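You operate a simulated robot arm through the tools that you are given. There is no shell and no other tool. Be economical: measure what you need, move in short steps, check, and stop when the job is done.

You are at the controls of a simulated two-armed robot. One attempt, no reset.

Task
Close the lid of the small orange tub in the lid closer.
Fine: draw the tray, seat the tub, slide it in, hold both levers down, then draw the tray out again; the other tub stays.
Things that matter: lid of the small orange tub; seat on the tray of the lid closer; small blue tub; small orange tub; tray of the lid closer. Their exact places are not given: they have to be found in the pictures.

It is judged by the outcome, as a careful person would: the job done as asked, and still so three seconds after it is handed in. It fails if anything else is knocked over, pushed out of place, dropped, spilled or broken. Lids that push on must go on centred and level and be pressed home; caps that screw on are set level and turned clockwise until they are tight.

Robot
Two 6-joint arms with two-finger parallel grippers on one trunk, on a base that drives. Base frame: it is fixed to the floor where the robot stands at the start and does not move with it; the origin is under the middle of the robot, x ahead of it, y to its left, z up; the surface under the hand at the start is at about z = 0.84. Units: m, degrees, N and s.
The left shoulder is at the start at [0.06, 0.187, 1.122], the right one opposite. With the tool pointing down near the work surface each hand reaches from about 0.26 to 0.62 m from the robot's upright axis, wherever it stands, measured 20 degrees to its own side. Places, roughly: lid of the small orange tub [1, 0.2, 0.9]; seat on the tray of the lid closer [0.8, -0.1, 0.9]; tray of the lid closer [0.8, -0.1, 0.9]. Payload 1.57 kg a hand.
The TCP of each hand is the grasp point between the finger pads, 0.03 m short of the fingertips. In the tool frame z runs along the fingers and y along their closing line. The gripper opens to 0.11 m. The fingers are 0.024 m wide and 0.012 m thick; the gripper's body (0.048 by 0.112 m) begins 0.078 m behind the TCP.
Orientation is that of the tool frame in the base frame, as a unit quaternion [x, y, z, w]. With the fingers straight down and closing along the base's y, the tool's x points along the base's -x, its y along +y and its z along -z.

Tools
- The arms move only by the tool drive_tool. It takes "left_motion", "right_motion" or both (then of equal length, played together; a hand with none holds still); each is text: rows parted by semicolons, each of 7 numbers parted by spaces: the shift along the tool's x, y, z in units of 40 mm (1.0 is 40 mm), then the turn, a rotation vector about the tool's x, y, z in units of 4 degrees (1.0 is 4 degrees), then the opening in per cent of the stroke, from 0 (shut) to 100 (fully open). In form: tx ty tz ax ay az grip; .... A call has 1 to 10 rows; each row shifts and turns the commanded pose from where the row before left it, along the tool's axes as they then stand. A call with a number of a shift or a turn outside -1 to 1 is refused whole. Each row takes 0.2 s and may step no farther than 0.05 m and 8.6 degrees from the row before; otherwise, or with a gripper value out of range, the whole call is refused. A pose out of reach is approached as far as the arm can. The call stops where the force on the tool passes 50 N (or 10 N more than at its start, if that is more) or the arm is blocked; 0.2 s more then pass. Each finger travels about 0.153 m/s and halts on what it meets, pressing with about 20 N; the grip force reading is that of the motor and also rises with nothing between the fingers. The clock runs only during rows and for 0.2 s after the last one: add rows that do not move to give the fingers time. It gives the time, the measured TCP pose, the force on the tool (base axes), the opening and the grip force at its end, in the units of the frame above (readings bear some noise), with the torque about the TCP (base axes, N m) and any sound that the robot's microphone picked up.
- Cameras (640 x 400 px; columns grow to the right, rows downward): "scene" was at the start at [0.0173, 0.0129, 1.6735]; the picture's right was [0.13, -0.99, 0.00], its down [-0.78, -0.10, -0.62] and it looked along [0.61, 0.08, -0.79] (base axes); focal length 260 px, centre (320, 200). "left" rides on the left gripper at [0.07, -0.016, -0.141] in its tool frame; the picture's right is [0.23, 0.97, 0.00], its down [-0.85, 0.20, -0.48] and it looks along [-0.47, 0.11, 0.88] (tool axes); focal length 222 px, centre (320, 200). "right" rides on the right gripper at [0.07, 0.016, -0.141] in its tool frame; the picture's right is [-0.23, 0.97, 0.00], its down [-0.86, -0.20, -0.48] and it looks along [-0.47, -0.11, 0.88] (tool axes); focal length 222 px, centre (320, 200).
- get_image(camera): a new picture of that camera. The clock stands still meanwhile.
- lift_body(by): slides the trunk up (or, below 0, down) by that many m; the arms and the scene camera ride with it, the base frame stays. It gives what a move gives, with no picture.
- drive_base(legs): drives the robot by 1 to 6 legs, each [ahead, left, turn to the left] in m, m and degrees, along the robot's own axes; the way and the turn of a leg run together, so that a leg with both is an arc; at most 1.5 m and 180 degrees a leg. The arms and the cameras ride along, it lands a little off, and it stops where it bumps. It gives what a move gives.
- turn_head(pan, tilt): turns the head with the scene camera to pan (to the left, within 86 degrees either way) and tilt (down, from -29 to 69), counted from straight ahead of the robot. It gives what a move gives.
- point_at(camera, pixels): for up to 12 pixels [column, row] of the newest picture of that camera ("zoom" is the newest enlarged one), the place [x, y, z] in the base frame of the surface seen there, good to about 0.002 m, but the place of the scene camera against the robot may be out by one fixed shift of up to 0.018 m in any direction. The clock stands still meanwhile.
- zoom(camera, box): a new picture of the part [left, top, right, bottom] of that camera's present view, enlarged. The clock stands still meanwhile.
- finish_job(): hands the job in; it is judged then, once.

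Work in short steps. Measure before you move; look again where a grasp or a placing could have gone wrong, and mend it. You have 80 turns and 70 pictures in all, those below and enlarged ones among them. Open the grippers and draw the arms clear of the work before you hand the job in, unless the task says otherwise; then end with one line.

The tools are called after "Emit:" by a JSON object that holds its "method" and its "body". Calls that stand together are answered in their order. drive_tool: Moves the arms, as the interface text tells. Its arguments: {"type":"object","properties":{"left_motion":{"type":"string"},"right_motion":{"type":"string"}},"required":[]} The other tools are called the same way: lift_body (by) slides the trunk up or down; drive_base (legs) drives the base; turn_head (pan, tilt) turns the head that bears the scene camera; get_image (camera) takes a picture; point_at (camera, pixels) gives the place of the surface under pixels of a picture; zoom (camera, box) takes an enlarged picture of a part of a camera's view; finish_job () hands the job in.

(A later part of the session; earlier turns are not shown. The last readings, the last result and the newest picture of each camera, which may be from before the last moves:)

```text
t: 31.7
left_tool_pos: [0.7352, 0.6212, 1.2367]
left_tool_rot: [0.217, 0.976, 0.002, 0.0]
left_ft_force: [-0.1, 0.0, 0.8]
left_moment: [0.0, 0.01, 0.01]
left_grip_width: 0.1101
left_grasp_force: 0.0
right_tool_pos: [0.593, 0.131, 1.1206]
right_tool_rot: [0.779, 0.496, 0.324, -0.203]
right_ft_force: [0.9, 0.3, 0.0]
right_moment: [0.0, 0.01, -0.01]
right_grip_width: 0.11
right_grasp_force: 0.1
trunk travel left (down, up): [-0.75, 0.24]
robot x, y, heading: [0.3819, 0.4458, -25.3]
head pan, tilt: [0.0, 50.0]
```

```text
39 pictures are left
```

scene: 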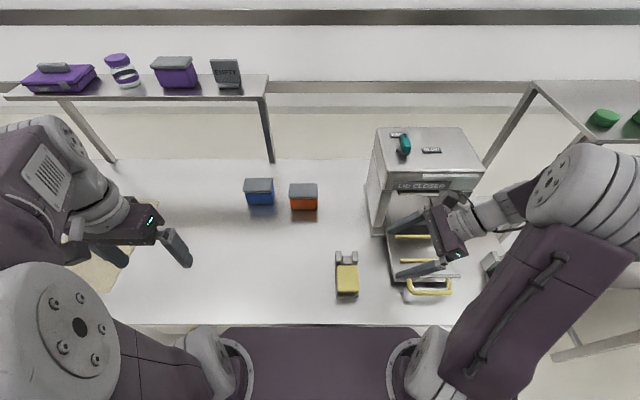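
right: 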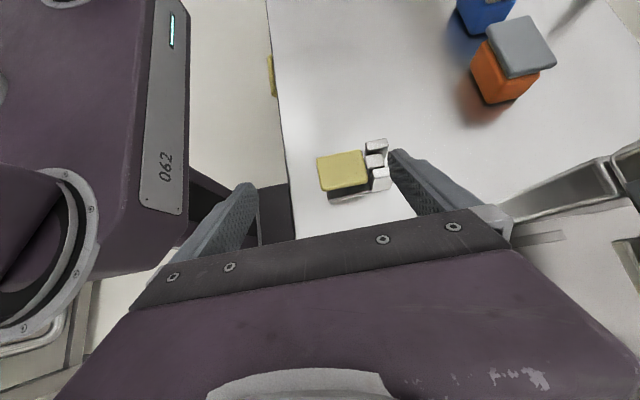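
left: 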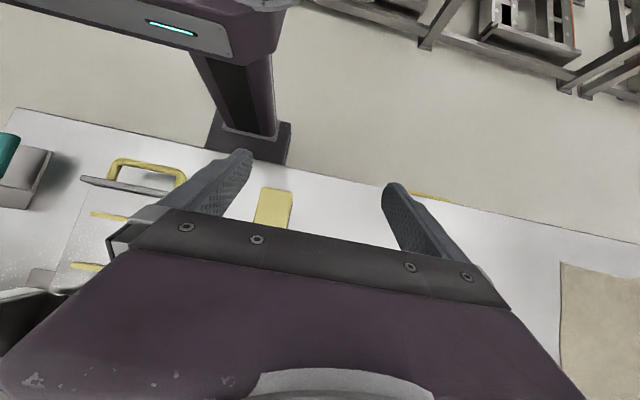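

Moving the right hand left and lower to lat≈0.50, then driving 15 cm ahead.

Emit:
{"method": "drive_tool", "body": {"right_motion": "0.26 0 0.875 0 0 0 100; 0.26 0 0.875 0 0 0 100; 0.26 0 0.875 0 0 0 100; 0.26 0 0.875 0 0 0 100; 0 0 0 0 0 0 100"}}

Emit:
{"method": "drive_base", "body": {"legs": [[0.08, 0, 0]]}}

Emit:
{"method": "get_image", "body": {"camera": "scene"}}

```text
t: 32.9
left_tool_pos: [0.7338, 0.6223, 1.2356]
left_tool_rot: [0.218, 0.976, 0.001, 0.0]
left_ft_force: [0.0, 0.6, 0.9]
left_moment: [-0.01, -0.02, 0.01]
left_grip_width: 0.1102
left_grasp_force: 0.2
right_tool_pos: [0.6458, 0.2474, 1.0508]
right_tool_rot: [0.779, 0.497, 0.325, -0.204]
right_ft_force: [-0.1, 0.5, 0.6]
right_moment: [0.01, -0.02, -0.03]
right_grip_width: 0.1102
right_grasp_force: 0.1
trunk travel left (down, up): [-0.75, 0.24]
robot x, y, heading: [0.3817, 0.4433, -25.6]
head pan, tilt: [0.0, 50.0]
```

```text
t: 34.0
left_tool_pos: [0.8046, 0.5887, 1.2373]
left_tool_rot: [0.217, 0.976, 0.0, 0.002]
left_ft_force: [-0.2, 0.1, 0.2]
left_moment: [0.0, -0.01, 0.0]
left_grip_width: 0.1098
left_grasp_force: 0.1
right_tool_pos: [0.7182, 0.215, 1.051]
right_tool_rot: [0.779, 0.496, 0.325, -0.203]
right_ft_force: [-0.7, 0.1, -0.5]
right_moment: [0.02, -0.01, 0.0]
right_grip_width: 0.1101
right_grasp_force: 0.1
trunk travel left (down, up): [-0.75, 0.24]
robot x, y, heading: [0.455, 0.4094, -24.9]
head pan, tilt: [0.0, 50.0]
```

```text
38 pictures are left
```

scene: 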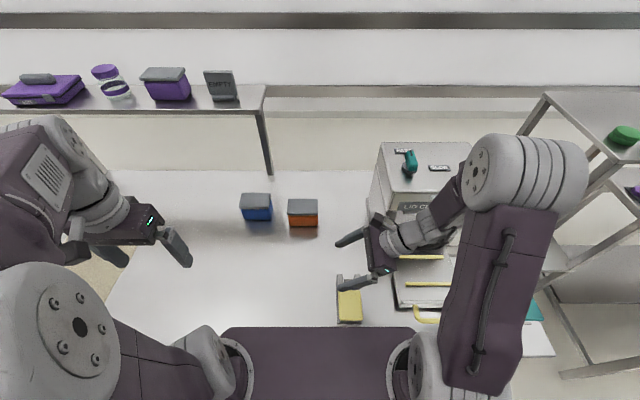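

Emit:
{"method": "point_at", "body": {"camera": "scene", "pixels": [[540, 170], [482, 170], [440, 210], [410, 235], [390, 265], [420, 145], [425, 200]]}}

```text
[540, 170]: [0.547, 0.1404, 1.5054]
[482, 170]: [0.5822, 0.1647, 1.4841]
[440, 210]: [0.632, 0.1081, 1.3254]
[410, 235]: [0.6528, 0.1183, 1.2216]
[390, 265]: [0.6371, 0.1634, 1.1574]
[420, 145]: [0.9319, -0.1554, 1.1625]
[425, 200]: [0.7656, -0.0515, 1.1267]
```

Elbow is high (z≈1.45) and clear of the closer. Driving 8 cm further ahead and 4 cm left.

Emit:
{"method": "drive_base", "body": {"legs": [[0.08, 0.04, 0]]}}

Emit:
{"method": "get_image", "body": {"camera": "right"}}

```text
t: 35.1
left_tool_pos: [0.8925, 0.5907, 1.2372]
left_tool_rot: [0.217, 0.976, 0.001, 0.001]
left_ft_force: [-0.3, -0.7, -0.1]
left_moment: [0.04, -0.03, 0.01]
left_grip_width: 0.11
left_grasp_force: 0.1
right_tool_pos: [0.8055, 0.2167, 1.0513]
right_tool_rot: [0.779, 0.496, 0.324, -0.202]
right_ft_force: [-0.2, 0.2, 0.3]
right_moment: [-0.02, 0.01, -0.03]
right_grip_width: 0.1102
right_grasp_force: 0.0
trunk travel left (down, up): [-0.75, 0.24]
robot x, y, heading: [0.5471, 0.4126, -25.3]
head pan, tilt: [0.0, 50.0]
```

```text
37 pictures are left
```

right: 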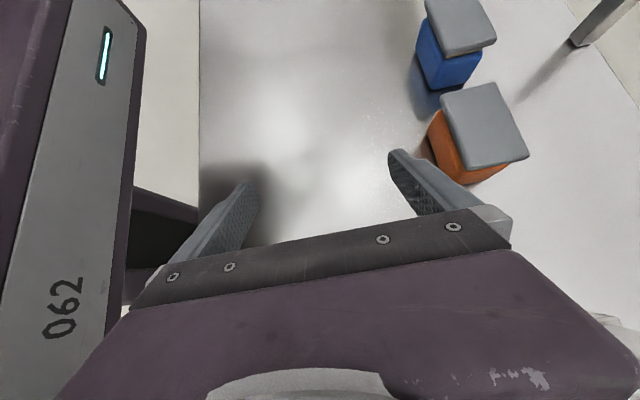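

Moving the hand forward along n by 0.204 to the tub's depth, staying above the lid.

Emit:
{"method": "drive_tool", "body": {"right_motion": "0 0.85 0 0 0 0 100; 0 0.85 0 0 0 0 100; 0 0.85 0 0 0 0 100; 0 0.85 0 0 0 0 100; 0 0.85 0 0 0 0 100; 0 0.85 0 0 0 0 100; 0 0 0 0 0 0 100"}}

Emit:
{"method": "get_image", "body": {"camera": "right"}}

Emit:
{"method": "get_image", "body": {"camera": "scene"}}

```text
t: 36.7
left_tool_pos: [0.8945, 0.5906, 1.2361]
left_tool_rot: [0.217, 0.976, 0.0, 0.001]
left_ft_force: [0.2, -0.1, 0.0]
left_moment: [0.01, -0.03, 0.02]
left_grip_width: 0.1102
left_grasp_force: 0.1
right_tool_pos: [0.9925, 0.1288, 1.0517]
right_tool_rot: [0.779, 0.497, 0.323, -0.204]
right_ft_force: [0.1, -0.1, 0.5]
right_moment: [-0.02, -0.02, 0.0]
right_grip_width: 0.1101
right_grasp_force: 0.2
trunk travel left (down, up): [-0.75, 0.24]
robot x, y, heading: [0.5461, 0.4119, -25.1]
head pan, tilt: [0.0, 50.0]
```

```text
36 pictures are left
```

right: 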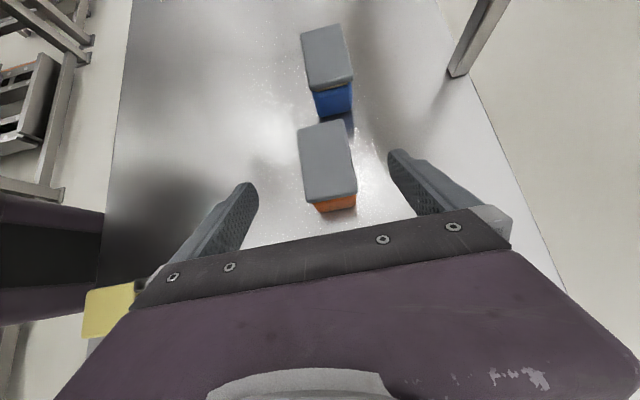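

```text
35 pictures are left
```

scene: 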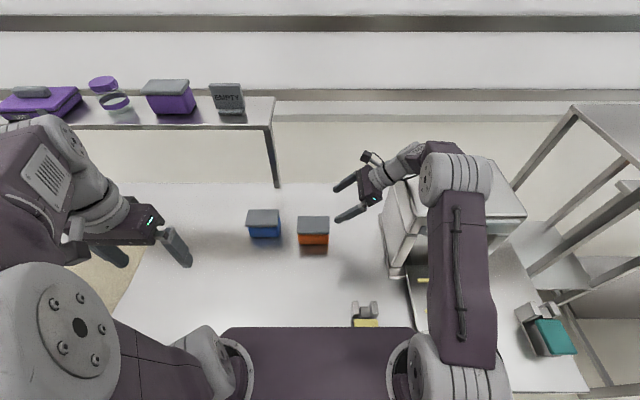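

Well aligned. Measuring tub corners with the right camera and the wrist/forearm position relative to the closer.

Emit:
{"method": "point_at", "body": {"camera": "right", "pixels": [[303, 136], [342, 124], [309, 198], [353, 188], [317, 206], [353, 200], [330, 206], [330, 160]]}}

Emit:
{"method": "point_at", "body": {"camera": "scene", "pixels": [[385, 185], [395, 175], [410, 160], [380, 198], [430, 170], [398, 185], [384, 235], [400, 200], [372, 158]]}}

```text
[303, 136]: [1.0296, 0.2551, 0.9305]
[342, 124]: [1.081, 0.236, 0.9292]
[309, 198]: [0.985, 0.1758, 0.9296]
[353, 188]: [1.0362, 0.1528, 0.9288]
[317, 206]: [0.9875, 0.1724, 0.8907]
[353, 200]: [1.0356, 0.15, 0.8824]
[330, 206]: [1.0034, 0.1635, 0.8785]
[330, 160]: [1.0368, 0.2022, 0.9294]
```

```text
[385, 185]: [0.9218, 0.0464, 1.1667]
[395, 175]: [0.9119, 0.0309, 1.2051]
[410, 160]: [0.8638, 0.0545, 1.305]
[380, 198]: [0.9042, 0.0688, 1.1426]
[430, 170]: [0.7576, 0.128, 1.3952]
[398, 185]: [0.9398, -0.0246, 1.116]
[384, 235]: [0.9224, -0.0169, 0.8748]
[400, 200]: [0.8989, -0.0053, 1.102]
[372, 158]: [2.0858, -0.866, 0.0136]
```

Emit:
{"method": "zoom", "body": {"camera": "right", "box": [270, 105, 390, 225]}}

```text
3.33 times, centred on (330, 165) of right
```

zoom: 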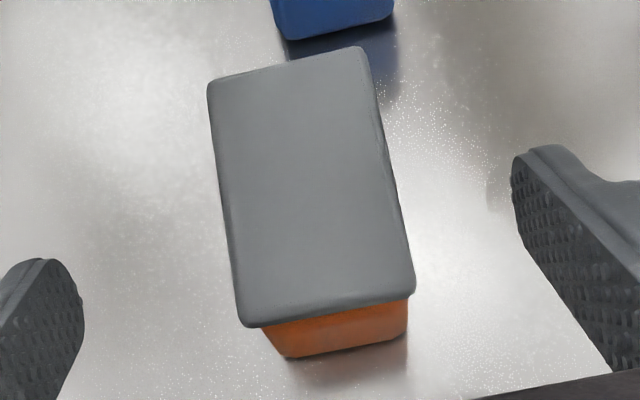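

Emit:
{"method": "point_at", "body": {"camera": "zoom", "pixels": [[213, 100], [238, 300], [368, 80], [408, 270], [230, 77], [345, 54], [260, 318], [395, 294], [285, 345], [400, 325], [320, 340], [345, 345]]}}

```text
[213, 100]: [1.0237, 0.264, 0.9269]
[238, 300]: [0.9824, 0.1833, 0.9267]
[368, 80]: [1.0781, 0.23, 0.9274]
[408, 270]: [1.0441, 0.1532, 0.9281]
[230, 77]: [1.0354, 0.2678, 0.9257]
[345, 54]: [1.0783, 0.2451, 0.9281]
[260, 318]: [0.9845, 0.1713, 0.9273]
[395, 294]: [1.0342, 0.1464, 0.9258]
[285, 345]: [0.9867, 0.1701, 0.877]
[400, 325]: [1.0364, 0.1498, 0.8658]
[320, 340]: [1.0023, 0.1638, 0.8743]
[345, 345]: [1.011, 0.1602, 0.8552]
```

Tub lid centre n≈0.847, lat 0.625. Target TCP n 0.847, lat 0.583, z 0.884: straight down first, then along the tool axis.

Emit:
{"method": "drive_tool", "body": {"right_motion": "-0.53 0.015 0.53 0 0 0 100; -0.53 0.015 0.53 0 0 0 100; -0.53 0.015 0.53 0 0 0 100; -0.53 0.015 0.53 0 0 0 100; 0 0 0 0 0 0 100; 0 0 0.55 0 0 0 100; 0 0 0.55 0 0 0 100; 0 0 0.54 0 0 0 100; 0 0 0 0 0 0 100"}}

Emit:
{"method": "get_image", "body": {"camera": "right"}}

Emit:
{"method": "zoom", "body": {"camera": "scene", "box": [280, 150, 460, 270]}}

```text
t: 38.7
left_tool_pos: [0.8969, 0.5896, 1.2355]
left_tool_rot: [0.218, 0.976, 0.001, -0.001]
left_ft_force: [-0.2, 0.6, 0.0]
left_moment: [0.03, 0.02, 0.02]
left_grip_width: 0.1103
left_grasp_force: 0.0
right_tool_pos: [1.0141, 0.1664, 0.8833]
right_tool_rot: [0.781, 0.494, 0.324, -0.204]
right_ft_force: [0.0, -0.3, -0.5]
right_moment: [0.03, 0.02, 0.03]
right_grip_width: 0.11
right_grasp_force: 0.0
trunk travel left (down, up): [-0.75, 0.24]
robot x, y, heading: [0.547, 0.4105, -25.3]
head pan, tilt: [0.0, 50.0]
```

```text
33 pictures are left
```

right: 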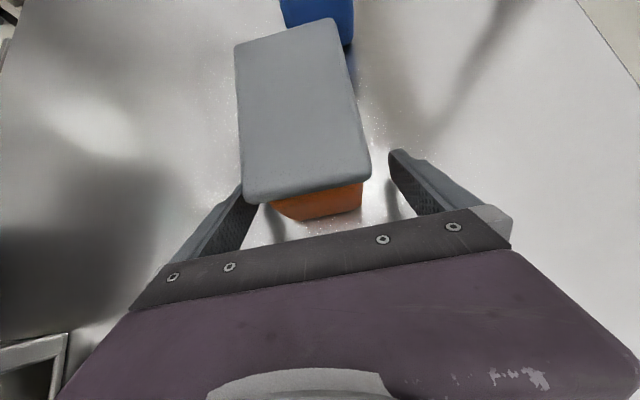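

```text
3.33 times, centred on (370, 210) of scene
```

zoom: 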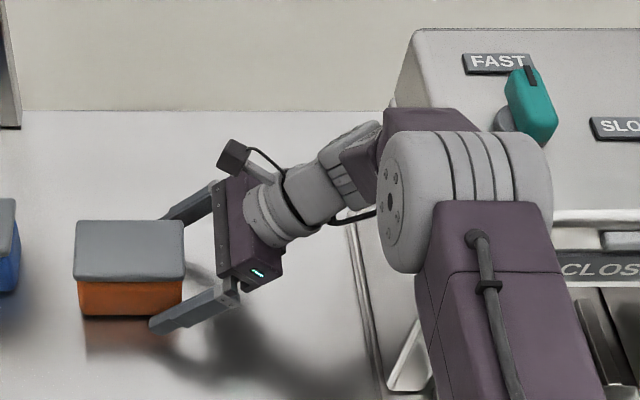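

Fingers straddle the tub body below the lid. Closing slowly.

Emit:
{"method": "drive_tool", "body": {"right_motion": "0 0 0 0 0 0 80; 0 0 0 0 0 0 68; 0 0 0 0 0 0 62; 0 0 0 0 0 0 58; 0 0 0 0 0 0 54; 0 0 0 0 0 0 51; 0 0 0 0 0 0 48; 0 0 0 0 0 0 45; 0 0 0 0 0 0 42; 0 0 0 0 0 0 40"}}

Emit:
{"method": "get_image", "body": {"camera": "right"}}

```text
t: 40.9
left_tool_pos: [0.8953, 0.5899, 1.2361]
left_tool_rot: [0.217, 0.976, 0.001, 0.0]
left_ft_force: [0.1, 0.5, 0.2]
left_moment: [0.02, 0.01, 0.0]
left_grip_width: 0.11
left_grasp_force: 0.0
right_tool_pos: [1.0155, 0.1705, 0.8851]
right_tool_rot: [0.779, 0.497, 0.324, -0.204]
right_ft_force: [0.3, 0.1, 0.4]
right_moment: [0.05, 0.01, 0.0]
right_grip_width: 0.0706
right_grasp_force: 20.0
trunk travel left (down, up): [-0.75, 0.24]
robot x, y, heading: [0.5467, 0.4133, -25.3]
head pan, tilt: [0.0, 50.0]
```

```text
31 pictures are left
```

right: 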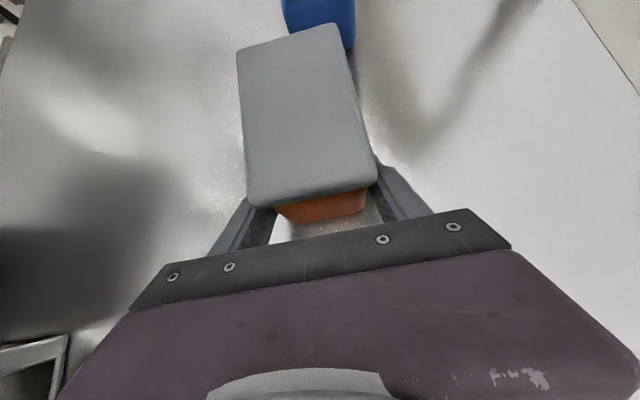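

Grip width 0.0706 with 20 N. Zooming to make sure the fingers hold the body and not the lid.

Emit:
{"method": "zoom", "body": {"camera": "right", "box": [210, 140, 430, 260]}}

Emit:
{"method": "zoom", "body": {"camera": "scene", "box": [280, 190, 380, 260]}}

```text
2.91 times, centred on (320, 200) of right
```

zoom: 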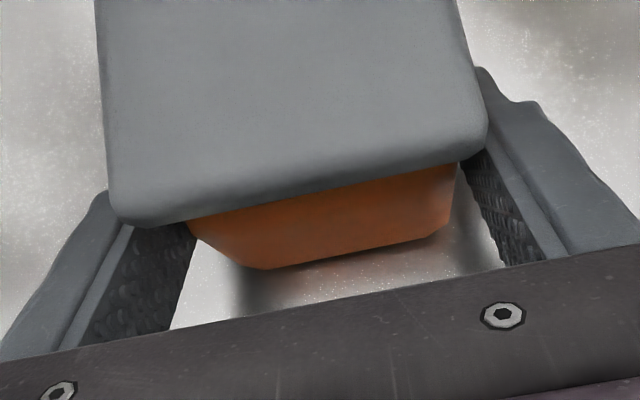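

```text
5.71 times, centred on (330, 225) of scene
```

zoom: 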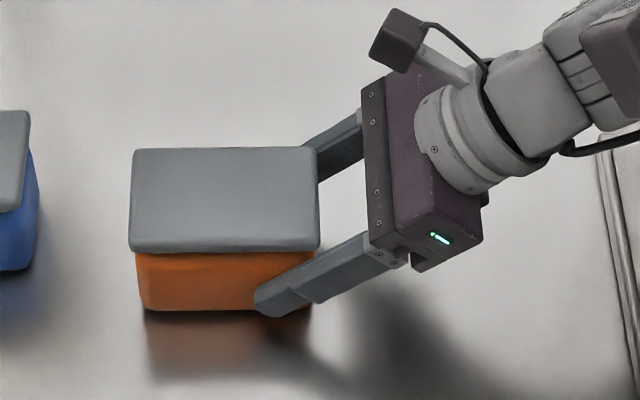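

The fingers are under the lid on the body. Slow lift of 3 cm and check.

Emit:
{"method": "drive_tool", "body": {"right_motion": "0.13 0 -0.13 0 0 0 35; 0.13 0 -0.13 0 0 0 35; 0.13 0 -0.13 0 0 0 35; 0.13 0 -0.13 0 0 0 35; 0 0 0 0 0 0 35"}}

Emit:
{"method": "zoom", "body": {"camera": "scene", "box": [280, 190, 380, 260]}}

```text
t: 42.1
left_tool_pos: [0.8956, 0.59, 1.2369]
left_tool_rot: [0.217, 0.976, 0.001, 0.001]
left_ft_force: [-0.4, -0.8, 0.5]
left_moment: [0.01, 0.01, -0.04]
left_grip_width: 0.1102
left_grasp_force: 0.0
right_tool_pos: [1.0163, 0.1699, 0.9142]
right_tool_rot: [0.78, 0.496, 0.323, -0.203]
right_ft_force: [-0.4, -0.8, -3.8]
right_moment: [-0.13, 0.03, -0.04]
right_grip_width: 0.0705
right_grasp_force: 20.4
trunk travel left (down, up): [-0.75, 0.24]
robot x, y, heading: [0.546, 0.4155, -25.6]
head pan, tilt: [0.0, 50.0]
```

```text
5.71 times, centred on (330, 225) of scene
```

zoom: 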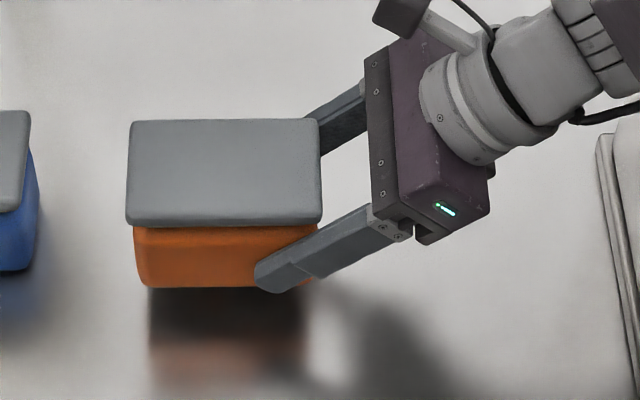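

Lifted with lid level (about 3.8 N). Raising further, then retracting along -n smoothly.

Emit:
{"method": "drive_tool", "body": {"right_motion": "0.25 0 -0.25 0 0 0 35; 0.35 0 -0.35 0 0 0 35; 0.35 0 -0.35 0 0 0 35; 0.35 0 -0.35 0 0 0 35; 0.35 0 -0.35 0 0 0 35; 0.2 0 -0.2 0 0 0 35; 0 0 0 0 0 0 35"}}

Emit:
{"method": "drive_tool", "body": {"right_motion": "0 -0.3 0 0 0 0 35; 0 -0.5 0 0 0 0 35; 0 -0.65 0 0 0 0 35; 0 -0.65 0 0 0 0 35; 0 -0.65 0 0 0 0 35; 0 -0.65 0 0 0 0 35; 0 -0.65 0 0 0 0 35; 0 -0.5 0 0 0 0 35; 0 -0.3 0 0 0 0 35; 0 0 0 0 0 0 35"}}

Emit:
{"method": "drive_base", "body": {"legs": [[-0.12, 0, 0]]}}

Emit:
{"method": "get_image", "body": {"camera": "scene"}}

```text
t: 43.7
left_tool_pos: [0.8948, 0.5901, 1.235]
left_tool_rot: [0.217, 0.976, 0.001, 0.0]
left_ft_force: [-0.5, 0.0, -0.5]
left_moment: [-0.02, -0.01, 0.0]
left_grip_width: 0.11
left_grasp_force: 0.0
right_tool_pos: [1.0145, 0.1697, 1.019]
right_tool_rot: [0.779, 0.498, 0.323, -0.204]
right_ft_force: [0.7, 0.0, -3.9]
right_moment: [-0.12, 0.06, -0.02]
right_grip_width: 0.0706
right_grasp_force: 20.1
trunk travel left (down, up): [-0.75, 0.24]
robot x, y, heading: [0.5437, 0.4089, -25.0]
head pan, tilt: [0.0, 50.0]
```

```text
t: 45.9
left_tool_pos: [0.8949, 0.5896, 1.2371]
left_tool_rot: [0.216, 0.976, 0.001, 0.0]
left_ft_force: [1.2, -0.4, -0.2]
left_moment: [-0.01, -0.02, 0.02]
left_grip_width: 0.1099
left_grasp_force: 0.0
right_tool_pos: [0.8408, 0.2536, 1.0172]
right_tool_rot: [0.78, 0.497, 0.323, -0.203]
right_ft_force: [0.2, 0.0, -1.9]
right_moment: [-0.11, 0.06, 0.0]
right_grip_width: 0.0709
right_grasp_force: 19.7
trunk travel left (down, up): [-0.75, 0.24]
robot x, y, heading: [0.5469, 0.4145, -25.2]
head pan, tilt: [0.0, 50.0]
```

```text
t: 47.1
left_tool_pos: [0.7884, 0.6407, 1.2359]
left_tool_rot: [0.217, 0.976, 0.001, -0.001]
left_ft_force: [0.4, -0.7, -0.7]
left_moment: [-0.01, 0.03, -0.01]
left_grip_width: 0.1101
left_grasp_force: 0.1
right_tool_pos: [0.7321, 0.3031, 1.0184]
right_tool_rot: [0.779, 0.497, 0.324, -0.204]
right_ft_force: [0.2, 0.5, -3.1]
right_moment: [-0.14, 0.04, -0.05]
right_grip_width: 0.0707
right_grasp_force: 20.0
trunk travel left (down, up): [-0.75, 0.24]
robot x, y, heading: [0.4358, 0.4625, -25.3]
head pan, tilt: [0.0, 50.0]
```

```text
27 pictures are left
```

scene: 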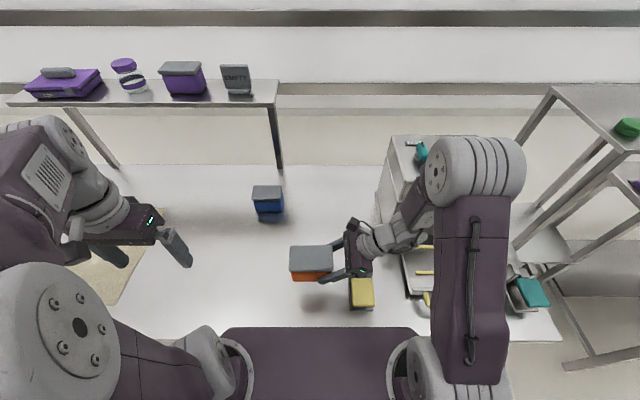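

Lid is still level. Driving right 0.38 m to bring the tub in front of the drawn tray.

Emit:
{"method": "drive_base", "body": {"legs": [[0, -0.38, 0]]}}

Emit:
{"method": "get_image", "body": {"camera": "scene"}}

Emit:
{"method": "get_image", "body": {"camera": "right"}}

```text
t: 49.5
left_tool_pos: [0.6251, 0.2963, 1.2354]
left_tool_rot: [0.217, 0.976, 0.0, 0.001]
left_ft_force: [0.1, 0.2, 0.1]
left_moment: [0.0, 0.02, -0.01]
left_grip_width: 0.1101
left_grasp_force: 0.1
right_tool_pos: [0.5693, -0.0415, 1.017]
right_tool_rot: [0.779, 0.497, 0.324, -0.204]
right_ft_force: [-0.2, 0.2, -2.7]
right_moment: [-0.15, 0.08, -0.01]
right_grip_width: 0.0708
right_grasp_force: 20.1
trunk travel left (down, up): [-0.75, 0.24]
robot x, y, heading: [0.2743, 0.1173, -25.4]
head pan, tilt: [0.0, 50.0]
```

```text
26 pictures are left
```

scene: 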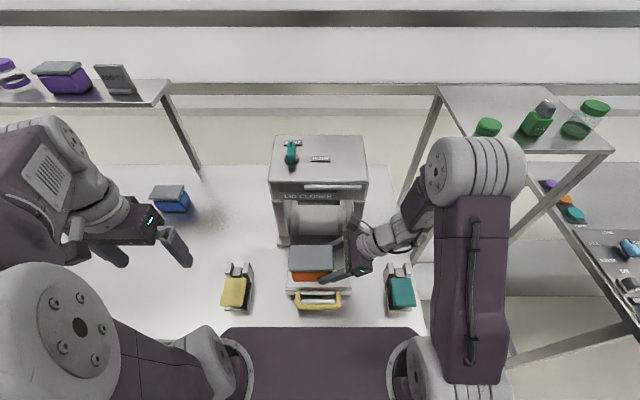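

```text
25 pictures are left
```

right: 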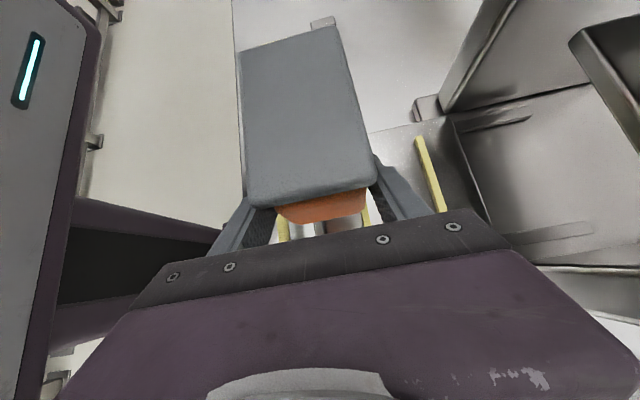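

Emit:
{"method": "point_at", "body": {"camera": "right", "pixels": [[242, 70], [250, 190], [347, 60], [373, 165], [260, 50], [325, 32], [265, 203], [355, 184], [420, 142], [438, 205], [366, 214], [283, 230]]}}

```text
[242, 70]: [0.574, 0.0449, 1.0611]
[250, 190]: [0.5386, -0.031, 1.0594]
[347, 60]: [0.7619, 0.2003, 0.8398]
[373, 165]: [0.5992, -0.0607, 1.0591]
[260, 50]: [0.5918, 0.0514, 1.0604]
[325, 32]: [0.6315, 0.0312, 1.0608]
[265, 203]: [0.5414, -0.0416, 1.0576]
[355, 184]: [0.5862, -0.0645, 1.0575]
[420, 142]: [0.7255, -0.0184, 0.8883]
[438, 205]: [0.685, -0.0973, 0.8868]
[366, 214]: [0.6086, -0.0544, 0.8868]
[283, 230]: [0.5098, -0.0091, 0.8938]
```

Tub centre now n 0.535, lat 0.2435; seat is n 0.615, lat 0.228. Shifting over it and descending most of the way.

Emit:
{"method": "drive_tool", "body": {"right_motion": "-0.07 0.5 -0.07 0 0 0 35; -0.07 0.5 -0.07 0 0 0 35; -0.07 0.5 -0.07 0 0 0 35; -0.07 0.5 -0.07 0 0 0 35; 0 0 0 0 0 0 35; -0.3 0 0.3 0 0 0 35; -0.4 0 0.4 0 0 0 35; -0.4 0 0.4 0 0 0 35; -0.2 0 0.2 0 0 0 35; 0 0 0 0 0 0 35"}}

Emit:
{"method": "get_image", "body": {"camera": "right"}}

Emit:
{"method": "zoom", "body": {"camera": "scene", "box": [260, 200, 420, 320]}}

```text
t: 51.7
left_tool_pos: [0.6254, 0.2955, 1.2362]
left_tool_rot: [0.217, 0.976, 0.001, 0.001]
left_ft_force: [0.5, 0.4, 0.4]
left_moment: [-0.02, 0.0, 0.0]
left_grip_width: 0.1104
left_grasp_force: 0.0
right_tool_pos: [0.6361, -0.09, 0.9443]
right_tool_rot: [0.779, 0.496, 0.324, -0.203]
right_ft_force: [-0.1, 0.7, -3.5]
right_moment: [-0.1, 0.06, 0.02]
right_grip_width: 0.0706
right_grasp_force: 20.3
trunk travel left (down, up): [-0.75, 0.24]
robot x, y, heading: [0.2757, 0.1145, -25.0]
head pan, tilt: [0.0, 50.0]
```

```text
24 pictures are left
```

right: 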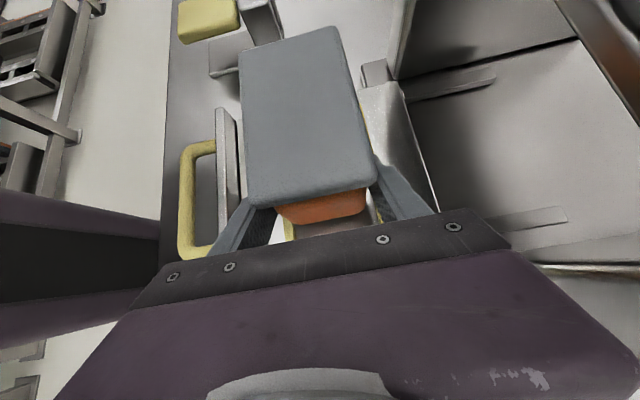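

```text
3.33 times, centred on (340, 260) of scene
```

zoom: 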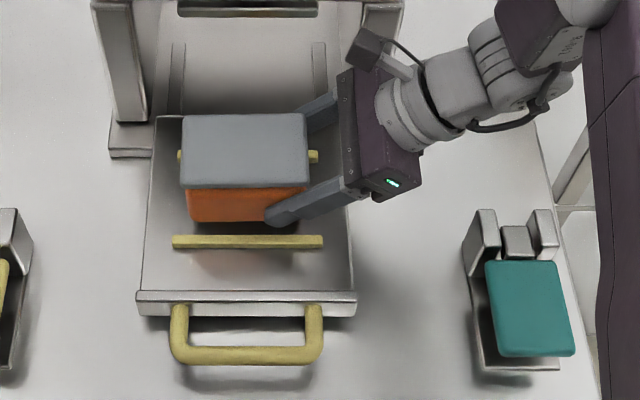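

Aligned over the seat (bars visible on both sides). Lowering gently until contact.

Emit:
{"method": "drive_tool", "body": {"right_motion": "-0.17 0 0.17 0 0 0 35; -0.17 0 0.17 0 0 0 35; -0.05 0 0.05 0 0 0 35; -0.04 0 0.04 0 0 0 35; 0 0 0 0 0 0 35"}}

```text
t: 52.9
left_tool_pos: [0.6249, 0.2954, 1.2356]
left_tool_rot: [0.217, 0.976, 0.001, 0.001]
left_ft_force: [0.4, 0.1, 0.3]
left_moment: [0.0, 0.02, 0.01]
left_grip_width: 0.1099
left_grasp_force: 0.0
right_tool_pos: [0.6346, -0.0901, 0.9206]
right_tool_rot: [0.779, 0.496, 0.324, -0.203]
right_ft_force: [0.6, -0.3, 2.1]
right_moment: [0.35, -0.06, -0.13]
right_grip_width: 0.0707
right_grasp_force: 20.2
trunk travel left (down, up): [-0.75, 0.24]
robot x, y, heading: [0.2757, 0.1169, -25.5]
head pan, tilt: [0.0, 50.0]
```

Force flipped to +2 N: the tub is seated on the tray. Opening slowly, then withdrawing along the tool axis up and right.

Emit:
{"method": "drive_tool", "body": {"right_motion": "0 0 0 0 0 0 66; 0 0 0 0 0 0 70; 0 0 0 0 0 0 76; 0 0 0 0 0 0 84; 0 0 0 0 0 0 92; 0 0 0 0 0 0 92"}}

Emit:
{"method": "drive_tool", "body": {"right_motion": "0 0 -0.3 0 0 0 92; 0 0 -0.6 0 0 0 92; 0 0 -0.9 0 0 0 92; 0 0 -0.9 0 0 0 92; 0 0 -0.9 0 0 0 92; 0 0 -0.9 0 0 0 92; 0 0 0 0 0 0 92"}}

Emit:
{"method": "zoom", "body": {"camera": "scene", "box": [260, 200, 420, 320]}}

Emit:
{"method": "get_image", "body": {"camera": "right"}}

```text
t: 54.3
left_tool_pos: [0.6246, 0.2955, 1.2365]
left_tool_rot: [0.218, 0.976, 0.001, -0.001]
left_ft_force: [-0.1, -0.1, -0.6]
left_moment: [-0.03, 0.02, 0.01]
left_grip_width: 0.1096
left_grasp_force: 0.1
right_tool_pos: [0.6358, -0.0901, 0.9205]
right_tool_rot: [0.779, 0.496, 0.324, -0.204]
right_ft_force: [0.3, 0.7, -0.5]
right_moment: [-0.01, -0.02, 0.0]
right_grip_width: 0.1009
right_grasp_force: 0.0
trunk travel left (down, up): [-0.75, 0.24]
robot x, y, heading: [0.2767, 0.1205, -25.2]
head pan, tilt: [0.0, 50.0]
```

```text
t: 55.9
left_tool_pos: [0.6246, 0.2945, 1.2358]
left_tool_rot: [0.217, 0.976, 0.0, 0.0]
left_ft_force: [0.0, 0.5, -0.3]
left_moment: [-0.02, -0.01, 0.01]
left_grip_width: 0.11
left_grasp_force: 0.1
right_tool_pos: [0.58, -0.2064, 1.0484]
right_tool_rot: [0.779, 0.497, 0.323, -0.204]
right_ft_force: [0.1, -0.5, 0.0]
right_moment: [-0.01, -0.03, -0.02]
right_grip_width: 0.1015
right_grasp_force: 0.1
trunk travel left (down, up): [-0.75, 0.24]
robot x, y, heading: [0.275, 0.118, -25.2]
head pan, tilt: [0.0, 50.0]
```

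```text
3.33 times, centred on (340, 260) of scene
```

zoom: 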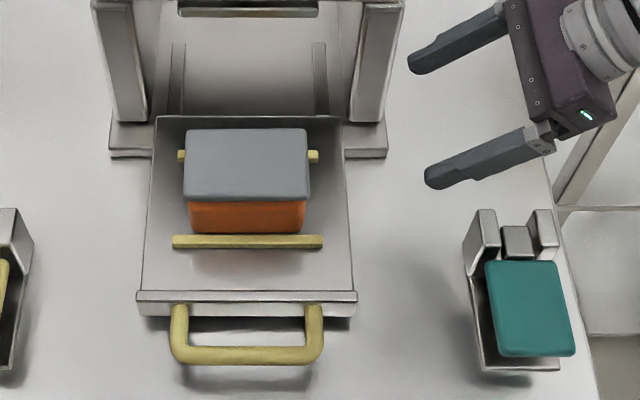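

```text
21 pictures are left
```

right: 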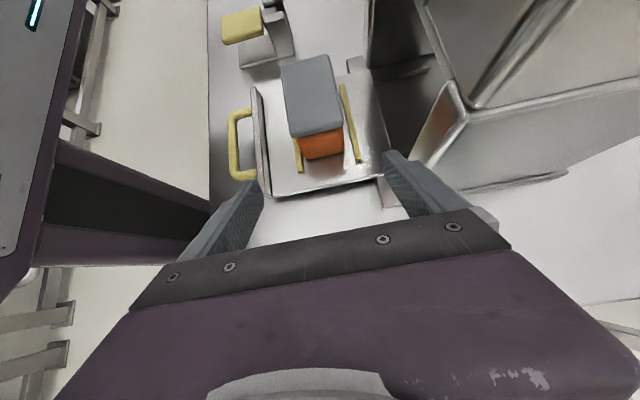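

Tub seated between the bars. Verifying centring with the right camera.

Emit:
{"method": "zoom", "body": {"camera": "right", "box": [220, 40, 400, 200]}}

```text
2.50 times, centred on (310, 120) of right
```

zoom: 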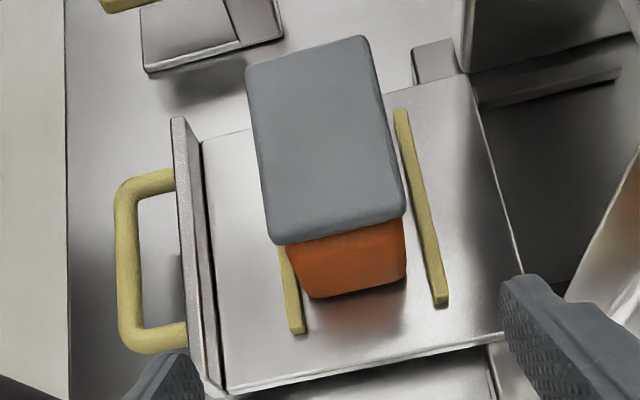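

Emit:
{"method": "point_at", "body": {"camera": "zoom", "pixels": [[255, 120], [272, 220], [377, 80], [402, 195], [265, 66], [350, 40], [290, 240], [390, 215], [297, 330], [441, 302], [400, 112], [310, 295]]}}

```text
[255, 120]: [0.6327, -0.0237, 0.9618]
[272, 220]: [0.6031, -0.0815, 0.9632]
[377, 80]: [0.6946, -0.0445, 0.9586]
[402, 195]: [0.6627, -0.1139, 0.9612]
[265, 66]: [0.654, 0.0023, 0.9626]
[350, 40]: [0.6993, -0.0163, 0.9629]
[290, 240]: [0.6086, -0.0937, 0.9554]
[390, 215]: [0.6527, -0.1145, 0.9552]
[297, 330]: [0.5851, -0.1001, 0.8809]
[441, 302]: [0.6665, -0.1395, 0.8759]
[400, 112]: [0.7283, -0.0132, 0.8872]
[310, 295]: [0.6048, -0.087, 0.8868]
```

Centred within 2 mm. Now back the base off 10 cm, rotate the right hand back to vertical, and bring the left hand (closed) to centre for pushing the handle.

Emit:
{"method": "drive_base", "body": {"legs": [[-0.1, 0, 0]]}}

Emit:
{"method": "drive_tool", "body": {"right_motion": "0 0 -0.5 0.399 -0.399 -0.965 60; 0 0 0 0.399 -0.399 -0.965 30; 0 0 0 0.399 -0.399 -0.965 0; 0 0 0 0.399 -0.399 -0.965 0; 0 0 0 0.399 -0.399 -0.965 0; 0 0 0 0.399 -0.399 -0.965 0; 0 0 0 0.399 -0.399 -0.965 0; 0 0 0 0.399 -0.399 -0.965 0; 0 0 0 0.399 -0.399 -0.965 0; 0 0 0 0.399 -0.399 -0.965 0", "left_motion": "-0.25 0 0 0 0 0 60; -0.25 0 0 0 0 0 30; -0.25 0 0 0 0 0 0; -0.25 0 0 0 0 0 0; -0.25 0 0 0 0 0 0; -0.25 0 0 0 0 0 0; -0.25 0 0 0 0 0 0; -0.25 0 0 0 0 0 0; 0 0 0 0 0 0 0; 0 0 0 0 0 0 0"}}

Emit:
{"method": "drive_tool", "body": {"right_motion": "0 0 0 0.399 -0.399 -0.965 0; 0 0 0 0.399 -0.399 -0.965 0; 0 0 0 0.399 -0.399 -0.965 0; 0 0 0 0.399 -0.399 -0.965 0; 0 0 0 0.399 -0.399 -0.965 0; 0 0 0 0.399 -0.399 -0.965 0; 0 0 0 0.399 -0.399 -0.965 0; 0 0 0 0.399 -0.399 -0.965 0; 0 0 0 0.399 -0.399 -0.965 0; 0 0 0 0.399 -0.399 -0.965 0"}}

Emit:
{"method": "drive_tool", "body": {"right_motion": "0 0 0 0.399 -0.399 -0.965 0; 0 0 0 0.399 -0.399 -0.965 0; 0 -0.8 -0.5 0 0 0 0; 0 -0.8 -0.5 0 0 0 0; 0 0 0 0 0 0 0; 0 0 0 0 0 0 0; 0 0 0 0 0 0 0; 0 0 0 0 0 0 0", "left_motion": "0 -0.95 0 0 0 0 0; 0 -0.95 0 0 0 0 0; 0 -0.95 0 0 0 0 0; 0 -0.95 0 0 0 0 0; 0 -0.95 0 0 0 0 0; 0 -0.95 0 0 0 0 0; 0 -0.95 0 0 0 0 0; 0 -0.93 0 0 0 0 0"}}

```text
t: 57.1
left_tool_pos: [0.5358, 0.3381, 1.2356]
left_tool_rot: [0.217, 0.976, 0.001, 0.0]
left_ft_force: [-0.1, 0.2, -0.1]
left_moment: [0.03, 0.0, -0.02]
left_grip_width: 0.1101
left_grasp_force: 0.1
right_tool_pos: [0.4914, -0.1619, 1.0478]
right_tool_rot: [0.779, 0.497, 0.324, -0.204]
right_ft_force: [-0.4, 0.2, 0.3]
right_moment: [0.0, 0.02, 0.02]
right_grip_width: 0.1015
right_grasp_force: 0.1
trunk travel left (down, up): [-0.75, 0.24]
robot x, y, heading: [0.1865, 0.1566, -25.1]
head pan, tilt: [0.0, 50.0]
```

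```text
t: 59.3
left_tool_pos: [0.6071, 0.3051, 1.235]
left_tool_rot: [0.218, 0.976, 0.002, 0.001]
left_ft_force: [0.9, 0.5, 0.4]
left_moment: [0.0, 0.01, -0.01]
left_grip_width: 0.0002
left_grasp_force: 20.3
right_tool_pos: [0.4846, -0.1754, 1.0625]
right_tool_rot: [0.573, 0.787, 0.192, -0.121]
right_ft_force: [-0.4, 0.4, 0.6]
right_moment: [0.0, 0.0, -0.02]
right_grip_width: 0.0
right_grasp_force: 19.6
trunk travel left (down, up): [-0.75, 0.24]
robot x, y, heading: [0.1835, 0.1571, -25.6]
head pan, tilt: [0.0, 50.0]
```

```text
t: 61.5
left_tool_pos: [0.6069, 0.3047, 1.2363]
left_tool_rot: [0.217, 0.976, 0.001, 0.0]
left_ft_force: [-0.2, -0.4, -0.3]
left_moment: [-0.02, 0.01, 0.0]
left_grip_width: 0.0
left_grasp_force: 19.9
right_tool_pos: [0.4855, -0.1744, 1.0617]
right_tool_rot: [0.281, 0.959, 0.032, -0.018]
right_ft_force: [-0.1, 0.5, 0.0]
right_moment: [0.02, 0.05, 0.03]
right_grip_width: 0.0001
right_grasp_force: 19.9
trunk travel left (down, up): [-0.75, 0.24]
robot x, y, heading: [0.1818, 0.1592, -25.0]
head pan, tilt: [0.0, 50.0]
```

```text
t: 63.3
left_tool_pos: [0.4769, 0.0257, 1.2351]
left_tool_rot: [0.217, 0.976, 0.0, 0.001]
left_ft_force: [-1.1, 0.0, -0.4]
left_moment: [0.04, 0.01, 0.03]
left_grip_width: 0.0
left_grasp_force: 19.7
right_tool_pos: [0.4566, -0.2331, 1.1021]
right_tool_rot: [0.217, 0.976, 0.0, 0.002]
right_ft_force: [-0.3, 0.5, 0.0]
right_moment: [0.01, -0.02, 0.04]
right_grip_width: 0.0
right_grasp_force: 19.8
trunk travel left (down, up): [-0.75, 0.24]
robot x, y, heading: [0.1868, 0.1613, -25.1]
head pan, tilt: [0.0, 50.0]
```

Left TCP at n 0.421, lat 0.225, in front of the handle (n≈0.466). Descending to handle height.

Emit:
{"method": "drive_tool", "body": {"left_motion": "0 0 0.93 0 0 0 0; 0 0 0.93 0 0 0 0; 0 0 0.93 0 0 0 0; 0 0 0.93 0 0 0 0; 0 0 0.93 0 0 0 0; 0 0 0.93 0 0 0 0; 0 0 0.93 0 0 0 0; 0 0 0.93 0 0 0 0; 0 0 0.93 0 0 0 0; 0 0 0 0 0 0 0"}}

Emit:
{"method": "zoom", "body": {"camera": "scene", "box": [220, 180, 420, 340]}}

```text
t: 65.5
left_tool_pos: [0.4783, 0.0308, 0.9001]
left_tool_rot: [0.217, 0.976, 0.0, 0.001]
left_ft_force: [0.5, 0.5, -1.0]
left_moment: [-0.01, -0.03, -0.02]
left_grip_width: 0.0
left_grasp_force: 20.0
right_tool_pos: [0.4569, -0.232, 1.1025]
right_tool_rot: [0.216, 0.976, -0.002, 0.003]
right_ft_force: [-0.1, -0.2, -0.8]
right_moment: [0.01, -0.03, 0.02]
right_grip_width: 0.0
right_grasp_force: 20.1
trunk travel left (down, up): [-0.75, 0.24]
robot x, y, heading: [0.1809, 0.1596, -25.2]
head pan, tilt: [0.0, 50.0]
```

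```text
2.50 times, centred on (320, 260) of scene
```

zoom: 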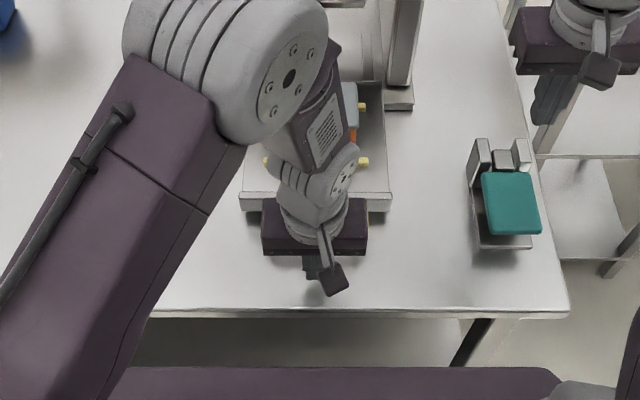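

Pushing the handle in gently along +n, first 16 cm.

Emit:
{"method": "drive_tool", "body": {"left_motion": "-0.3 0 0 0 0 0 0; -0.4 0 0 0 0 0 0; -0.4 0 0 0 0 0 0; -0.4 0 0 0 0 0 0; -0.4 0 0 0 0 0 0; -0.4 0 0 0 0 0 0; -0.4 0 0 0 0 0 0; -0.4 0 0 0 0 0 0; -0.4 0 0 0 0 0 0; -0.4 0 0 0 0 0 0"}}

Emit:
{"method": "drive_tool", "body": {"left_motion": "-0.3 0 0 0 0 0 0; -0.3 0 0 0 0 0 0; -0.3 0 0 0 0 0 0; -0.25 0 0 0 0 0 0; -0.2 0 0 0 0 0 0; -0.15 0 0 0 0 0 0; -0.1 0 0 0 0 0 0; 0 0 0 0 0 0 0"}}

Emit:
{"method": "get_image", "body": {"camera": "left"}}

```text
t: 67.7
left_tool_pos: [0.62, -0.0368, 0.901]
left_tool_rot: [0.218, 0.976, 0.0, 0.001]
left_ft_force: [-0.9, 0.6, 0.0]
left_moment: [0.0, 0.05, 0.01]
left_grip_width: 0.0001
left_grasp_force: 20.3
right_tool_pos: [0.4572, -0.232, 1.1027]
right_tool_rot: [0.217, 0.976, -0.002, 0.002]
right_ft_force: [-0.9, 0.5, -0.9]
right_moment: [0.01, 0.0, 0.03]
right_grip_width: 0.0004
right_grasp_force: 20.2
trunk travel left (down, up): [-0.75, 0.24]
robot x, y, heading: [0.1836, 0.1585, -25.1]
head pan, tilt: [0.0, 50.0]
```

```text
t: 69.5
left_tool_pos: [0.6776, -0.0621, 0.9007]
left_tool_rot: [0.217, 0.976, 0.001, 0.0]
left_ft_force: [-2.5, 0.7, 0.8]
left_moment: [0.0, 0.05, 0.01]
left_grip_width: 0.0
left_grasp_force: 19.7
right_tool_pos: [0.4568, -0.2324, 1.1016]
right_tool_rot: [0.216, 0.976, -0.002, 0.002]
right_ft_force: [0.4, -0.4, 0.2]
right_moment: [-0.02, -0.02, 0.01]
right_grip_width: 0.0
right_grasp_force: 20.2
trunk travel left (down, up): [-0.75, 0.24]
robot x, y, heading: [0.1818, 0.1624, -25.1]
head pan, tilt: [0.0, 50.0]
```

```text
18 pictures are left
```

left: 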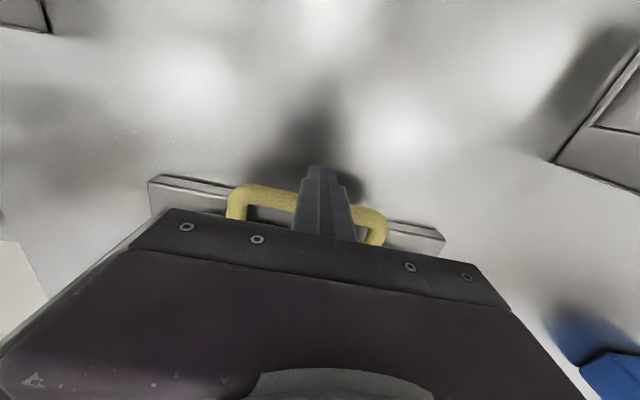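

TCP n 0.640, nearly at the original closed position. A few more small pushes to feel the stop.

Emit:
{"method": "drive_tool", "body": {"left_motion": "-0.08 0 0 0 0 0 0; -0.08 0 0 0 0 0 0; -0.08 0 0 0 0 0 0; -0.08 0 0 0 0 0 0; 0 0 0 0 0 0 0"}}

```text
t: 70.6
left_tool_pos: [0.6771, -0.0629, 0.896]
left_tool_rot: [0.219, 0.976, 0.008, -0.014]
left_ft_force: [-23.7, 8.0, 8.3]
left_moment: [0.25, 0.1, -0.02]
left_grip_width: 0.0
left_grasp_force: 19.9
right_tool_pos: [0.4552, -0.2311, 1.1037]
right_tool_rot: [0.216, 0.976, -0.002, 0.004]
right_ft_force: [0.6, -0.4, 0.4]
right_moment: [-0.01, 0.02, 0.0]
right_grip_width: 0.0
right_grasp_force: 20.6
trunk travel left (down, up): [-0.75, 0.24]
robot x, y, heading: [0.1839, 0.1635, -25.2]
head pan, tilt: [0.0, 50.0]
stopped in row 5 (left hand): the force on the tool passed its limit at 51 N (the readings are from after the stop); the commanded pose is now the measured one
```

Tray is home (stopped firmly). Backing the left hand off and moving it above the yellow lever; the right hand is already above the teal one.

Emit:
{"method": "drive_tool", "body": {"left_motion": "0.7 0 0 0 0 0 0; 0.6 0 -0.9 0 0 0 0; 0.6 0 -0.9 0 0 0 0; 0.6 0 -0.9 0 0 0 0; 0.6 0 -0.9 0 0 0 0; 0.5 0.5 0 0 0 0 0; 0 0.95 0 0 0 0 0; 0 0.95 0 0 0 0 0; 0 0.95 0 0 0 0 0; 0 0.95 0 0 0 0 0"}}

Emit:
{"method": "drive_tool", "body": {"left_motion": "0 0.95 0 0 0 0 0; 0 0.95 0 0 0 0 0; 0 0 0 0 0 0 0"}}

Emit:
{"method": "get_image", "body": {"camera": "scene"}}

Emit:
{"method": "get_image", "body": {"camera": "right"}}

Emit:
{"method": "get_image", "body": {"camera": "left"}}

```text
t: 72.8
left_tool_pos: [0.6299, 0.1505, 1.0471]
left_tool_rot: [0.218, 0.976, 0.005, -0.011]
left_ft_force: [-0.5, 0.4, 0.0]
left_moment: [-0.03, 0.02, 0.01]
left_grip_width: 0.0
left_grasp_force: 19.6
right_tool_pos: [0.4563, -0.232, 1.1027]
right_tool_rot: [0.217, 0.976, -0.001, 0.002]
right_ft_force: [-0.4, 0.8, -1.2]
right_moment: [-0.03, -0.01, 0.03]
right_grip_width: 0.0
right_grasp_force: 19.9
trunk travel left (down, up): [-0.75, 0.24]
robot x, y, heading: [0.1817, 0.1647, -25.2]
head pan, tilt: [0.0, 50.0]
```

```text
t: 73.6
left_tool_pos: [0.6602, 0.2169, 1.047]
left_tool_rot: [0.218, 0.976, 0.007, -0.009]
left_ft_force: [-0.9, 0.7, 0.6]
left_moment: [0.0, -0.01, -0.01]
left_grip_width: 0.0003
left_grasp_force: 19.9
right_tool_pos: [0.4554, -0.2324, 1.1024]
right_tool_rot: [0.216, 0.976, 0.0, 0.003]
right_ft_force: [-0.3, 0.9, 0.7]
right_moment: [0.02, 0.0, -0.02]
right_grip_width: 0.0001
right_grasp_force: 19.6
trunk travel left (down, up): [-0.75, 0.24]
robot x, y, heading: [0.1818, 0.1618, -25.0]
head pan, tilt: [0.0, 50.0]
```

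```text
17 pictures are left
```

scene: 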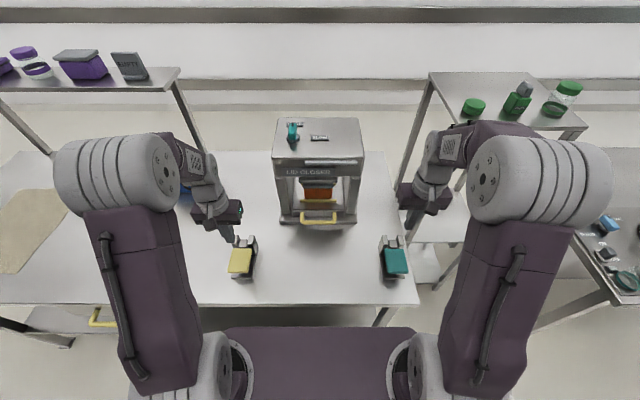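

```text
16 pictures are left
```

right: 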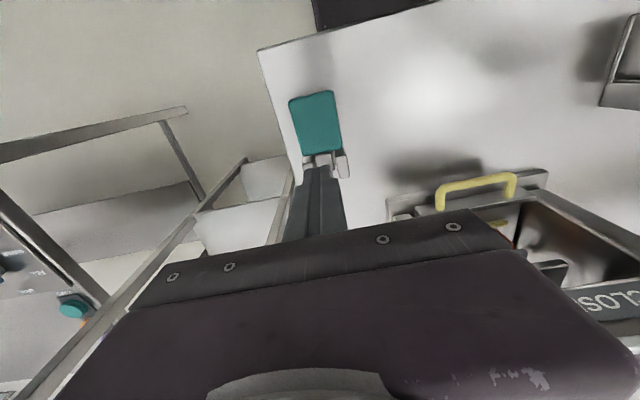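

```text
15 pictures are left
```

left: 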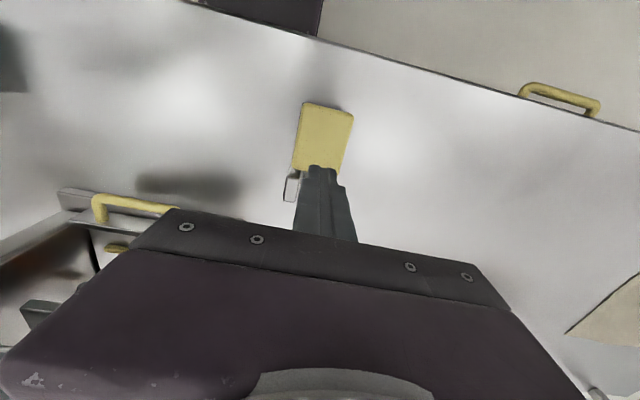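

Measuring both pads' extents with their hand cameras.

Emit:
{"method": "point_at", "body": {"camera": "right", "pixels": [[293, 102], [330, 95], [303, 150], [338, 145], [316, 122]]}}

Emit:
{"method": "point_at", "body": {"camera": "left", "pixels": [[307, 107], [350, 117], [297, 165], [340, 168], [325, 137]]}}

```text
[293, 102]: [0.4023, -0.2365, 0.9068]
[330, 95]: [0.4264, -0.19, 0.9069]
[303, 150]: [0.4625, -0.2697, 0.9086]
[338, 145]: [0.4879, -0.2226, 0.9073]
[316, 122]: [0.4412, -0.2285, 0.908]
```

```text
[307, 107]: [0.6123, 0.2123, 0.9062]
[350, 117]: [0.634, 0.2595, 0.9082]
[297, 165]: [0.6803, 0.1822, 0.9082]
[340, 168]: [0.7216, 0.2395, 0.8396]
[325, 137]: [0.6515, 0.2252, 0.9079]
```

Pads: press points n 0.485, lat -0.019 (teal) and 0.477 (yellow), top z 0.908. Positioning both tips about 1 cm above the pads.

Emit:
{"method": "drive_tool", "body": {"right_motion": "0.33 0 0.7 0 0 0 0; 0.32 0 0.75 0 0 0 0; 0 0 0.75 0 0 0 0; 0 0 0.75 0 0 0 0; 0 0 0.75 0 0 0 0; 0 0 0 0 0 0 0", "left_motion": "0.27 0 0.45 0 0 0 0; 0.26 0.03 0.5 0 0 0 0; 0 0 0.5 0 0 0 0; 0 0 0.5 0 0 0 0; 0 0 0.5 0 0 0 0; 0 0 0 0 0 0 0"}}

```text
t: 75.0
left_tool_pos: [0.6407, 0.23, 0.9488]
left_tool_rot: [0.217, 0.976, 0.005, -0.01]
left_ft_force: [0.4, 0.0, 0.1]
left_moment: [0.01, -0.03, -0.04]
left_grip_width: 0.0
left_grasp_force: 19.8
right_tool_pos: [0.4316, -0.2211, 0.9525]
right_tool_rot: [0.216, 0.976, -0.001, 0.003]
right_ft_force: [0.3, 0.3, 0.3]
right_moment: [-0.03, 0.03, -0.02]
right_grip_width: 0.0
right_grasp_force: 19.8
trunk travel left (down, up): [-0.75, 0.24]
robot x, y, heading: [0.1843, 0.1604, -25.0]
head pan, tilt: [0.0, 50.0]
```

Pressing both levers down together in small steps.

Emit:
{"method": "drive_tool", "body": {"right_motion": "0 0 0.25 0 0 0 0; 0 0 0.2 0 0 0 0; 0 0 0.2 0 0 0 0; 0 0 0.15 0 0 0 0; 0 0 0.15 0 0 0 0; 0 0 0 0 0 0 0", "left_motion": "0 0 0.17 0 0 0 0; 0 0 0.2 0 0 0 0; 0 0 0.2 0 0 0 0; 0 0 0.15 0 0 0 0; 0 0 0.15 0 0 0 0; 0 0 0 0 0 0 0"}}

Emit:
{"method": "get_image", "body": {"camera": "scene"}}

```text
t: 76.4
left_tool_pos: [0.6378, 0.2301, 0.9137]
left_tool_rot: [0.216, 0.976, 0.006, -0.01]
left_ft_force: [-0.9, -1.0, 3.8]
left_moment: [-0.05, 0.0, 0.0]
left_grip_width: 0.0
left_grasp_force: 19.9
right_tool_pos: [0.4331, -0.2217, 0.9161]
right_tool_rot: [0.216, 0.976, 0.0, 0.002]
right_ft_force: [0.2, 0.5, 3.7]
right_moment: [-0.03, -0.04, -0.02]
right_grip_width: 0.0
right_grasp_force: 20.1
trunk travel left (down, up): [-0.75, 0.24]
robot x, y, heading: [0.1828, 0.1617, -25.1]
head pan, tilt: [0.0, 50.0]
```

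```text
14 pictures are left
```

scene: 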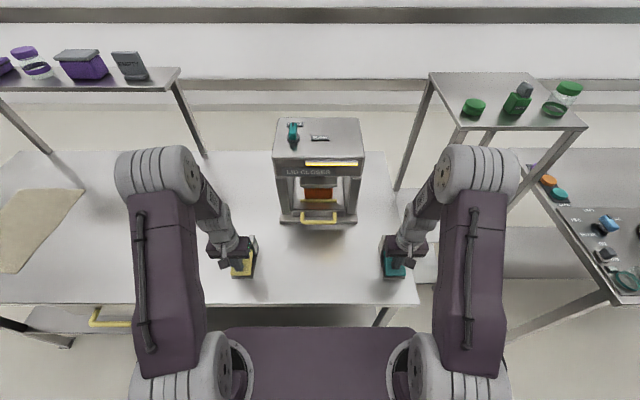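

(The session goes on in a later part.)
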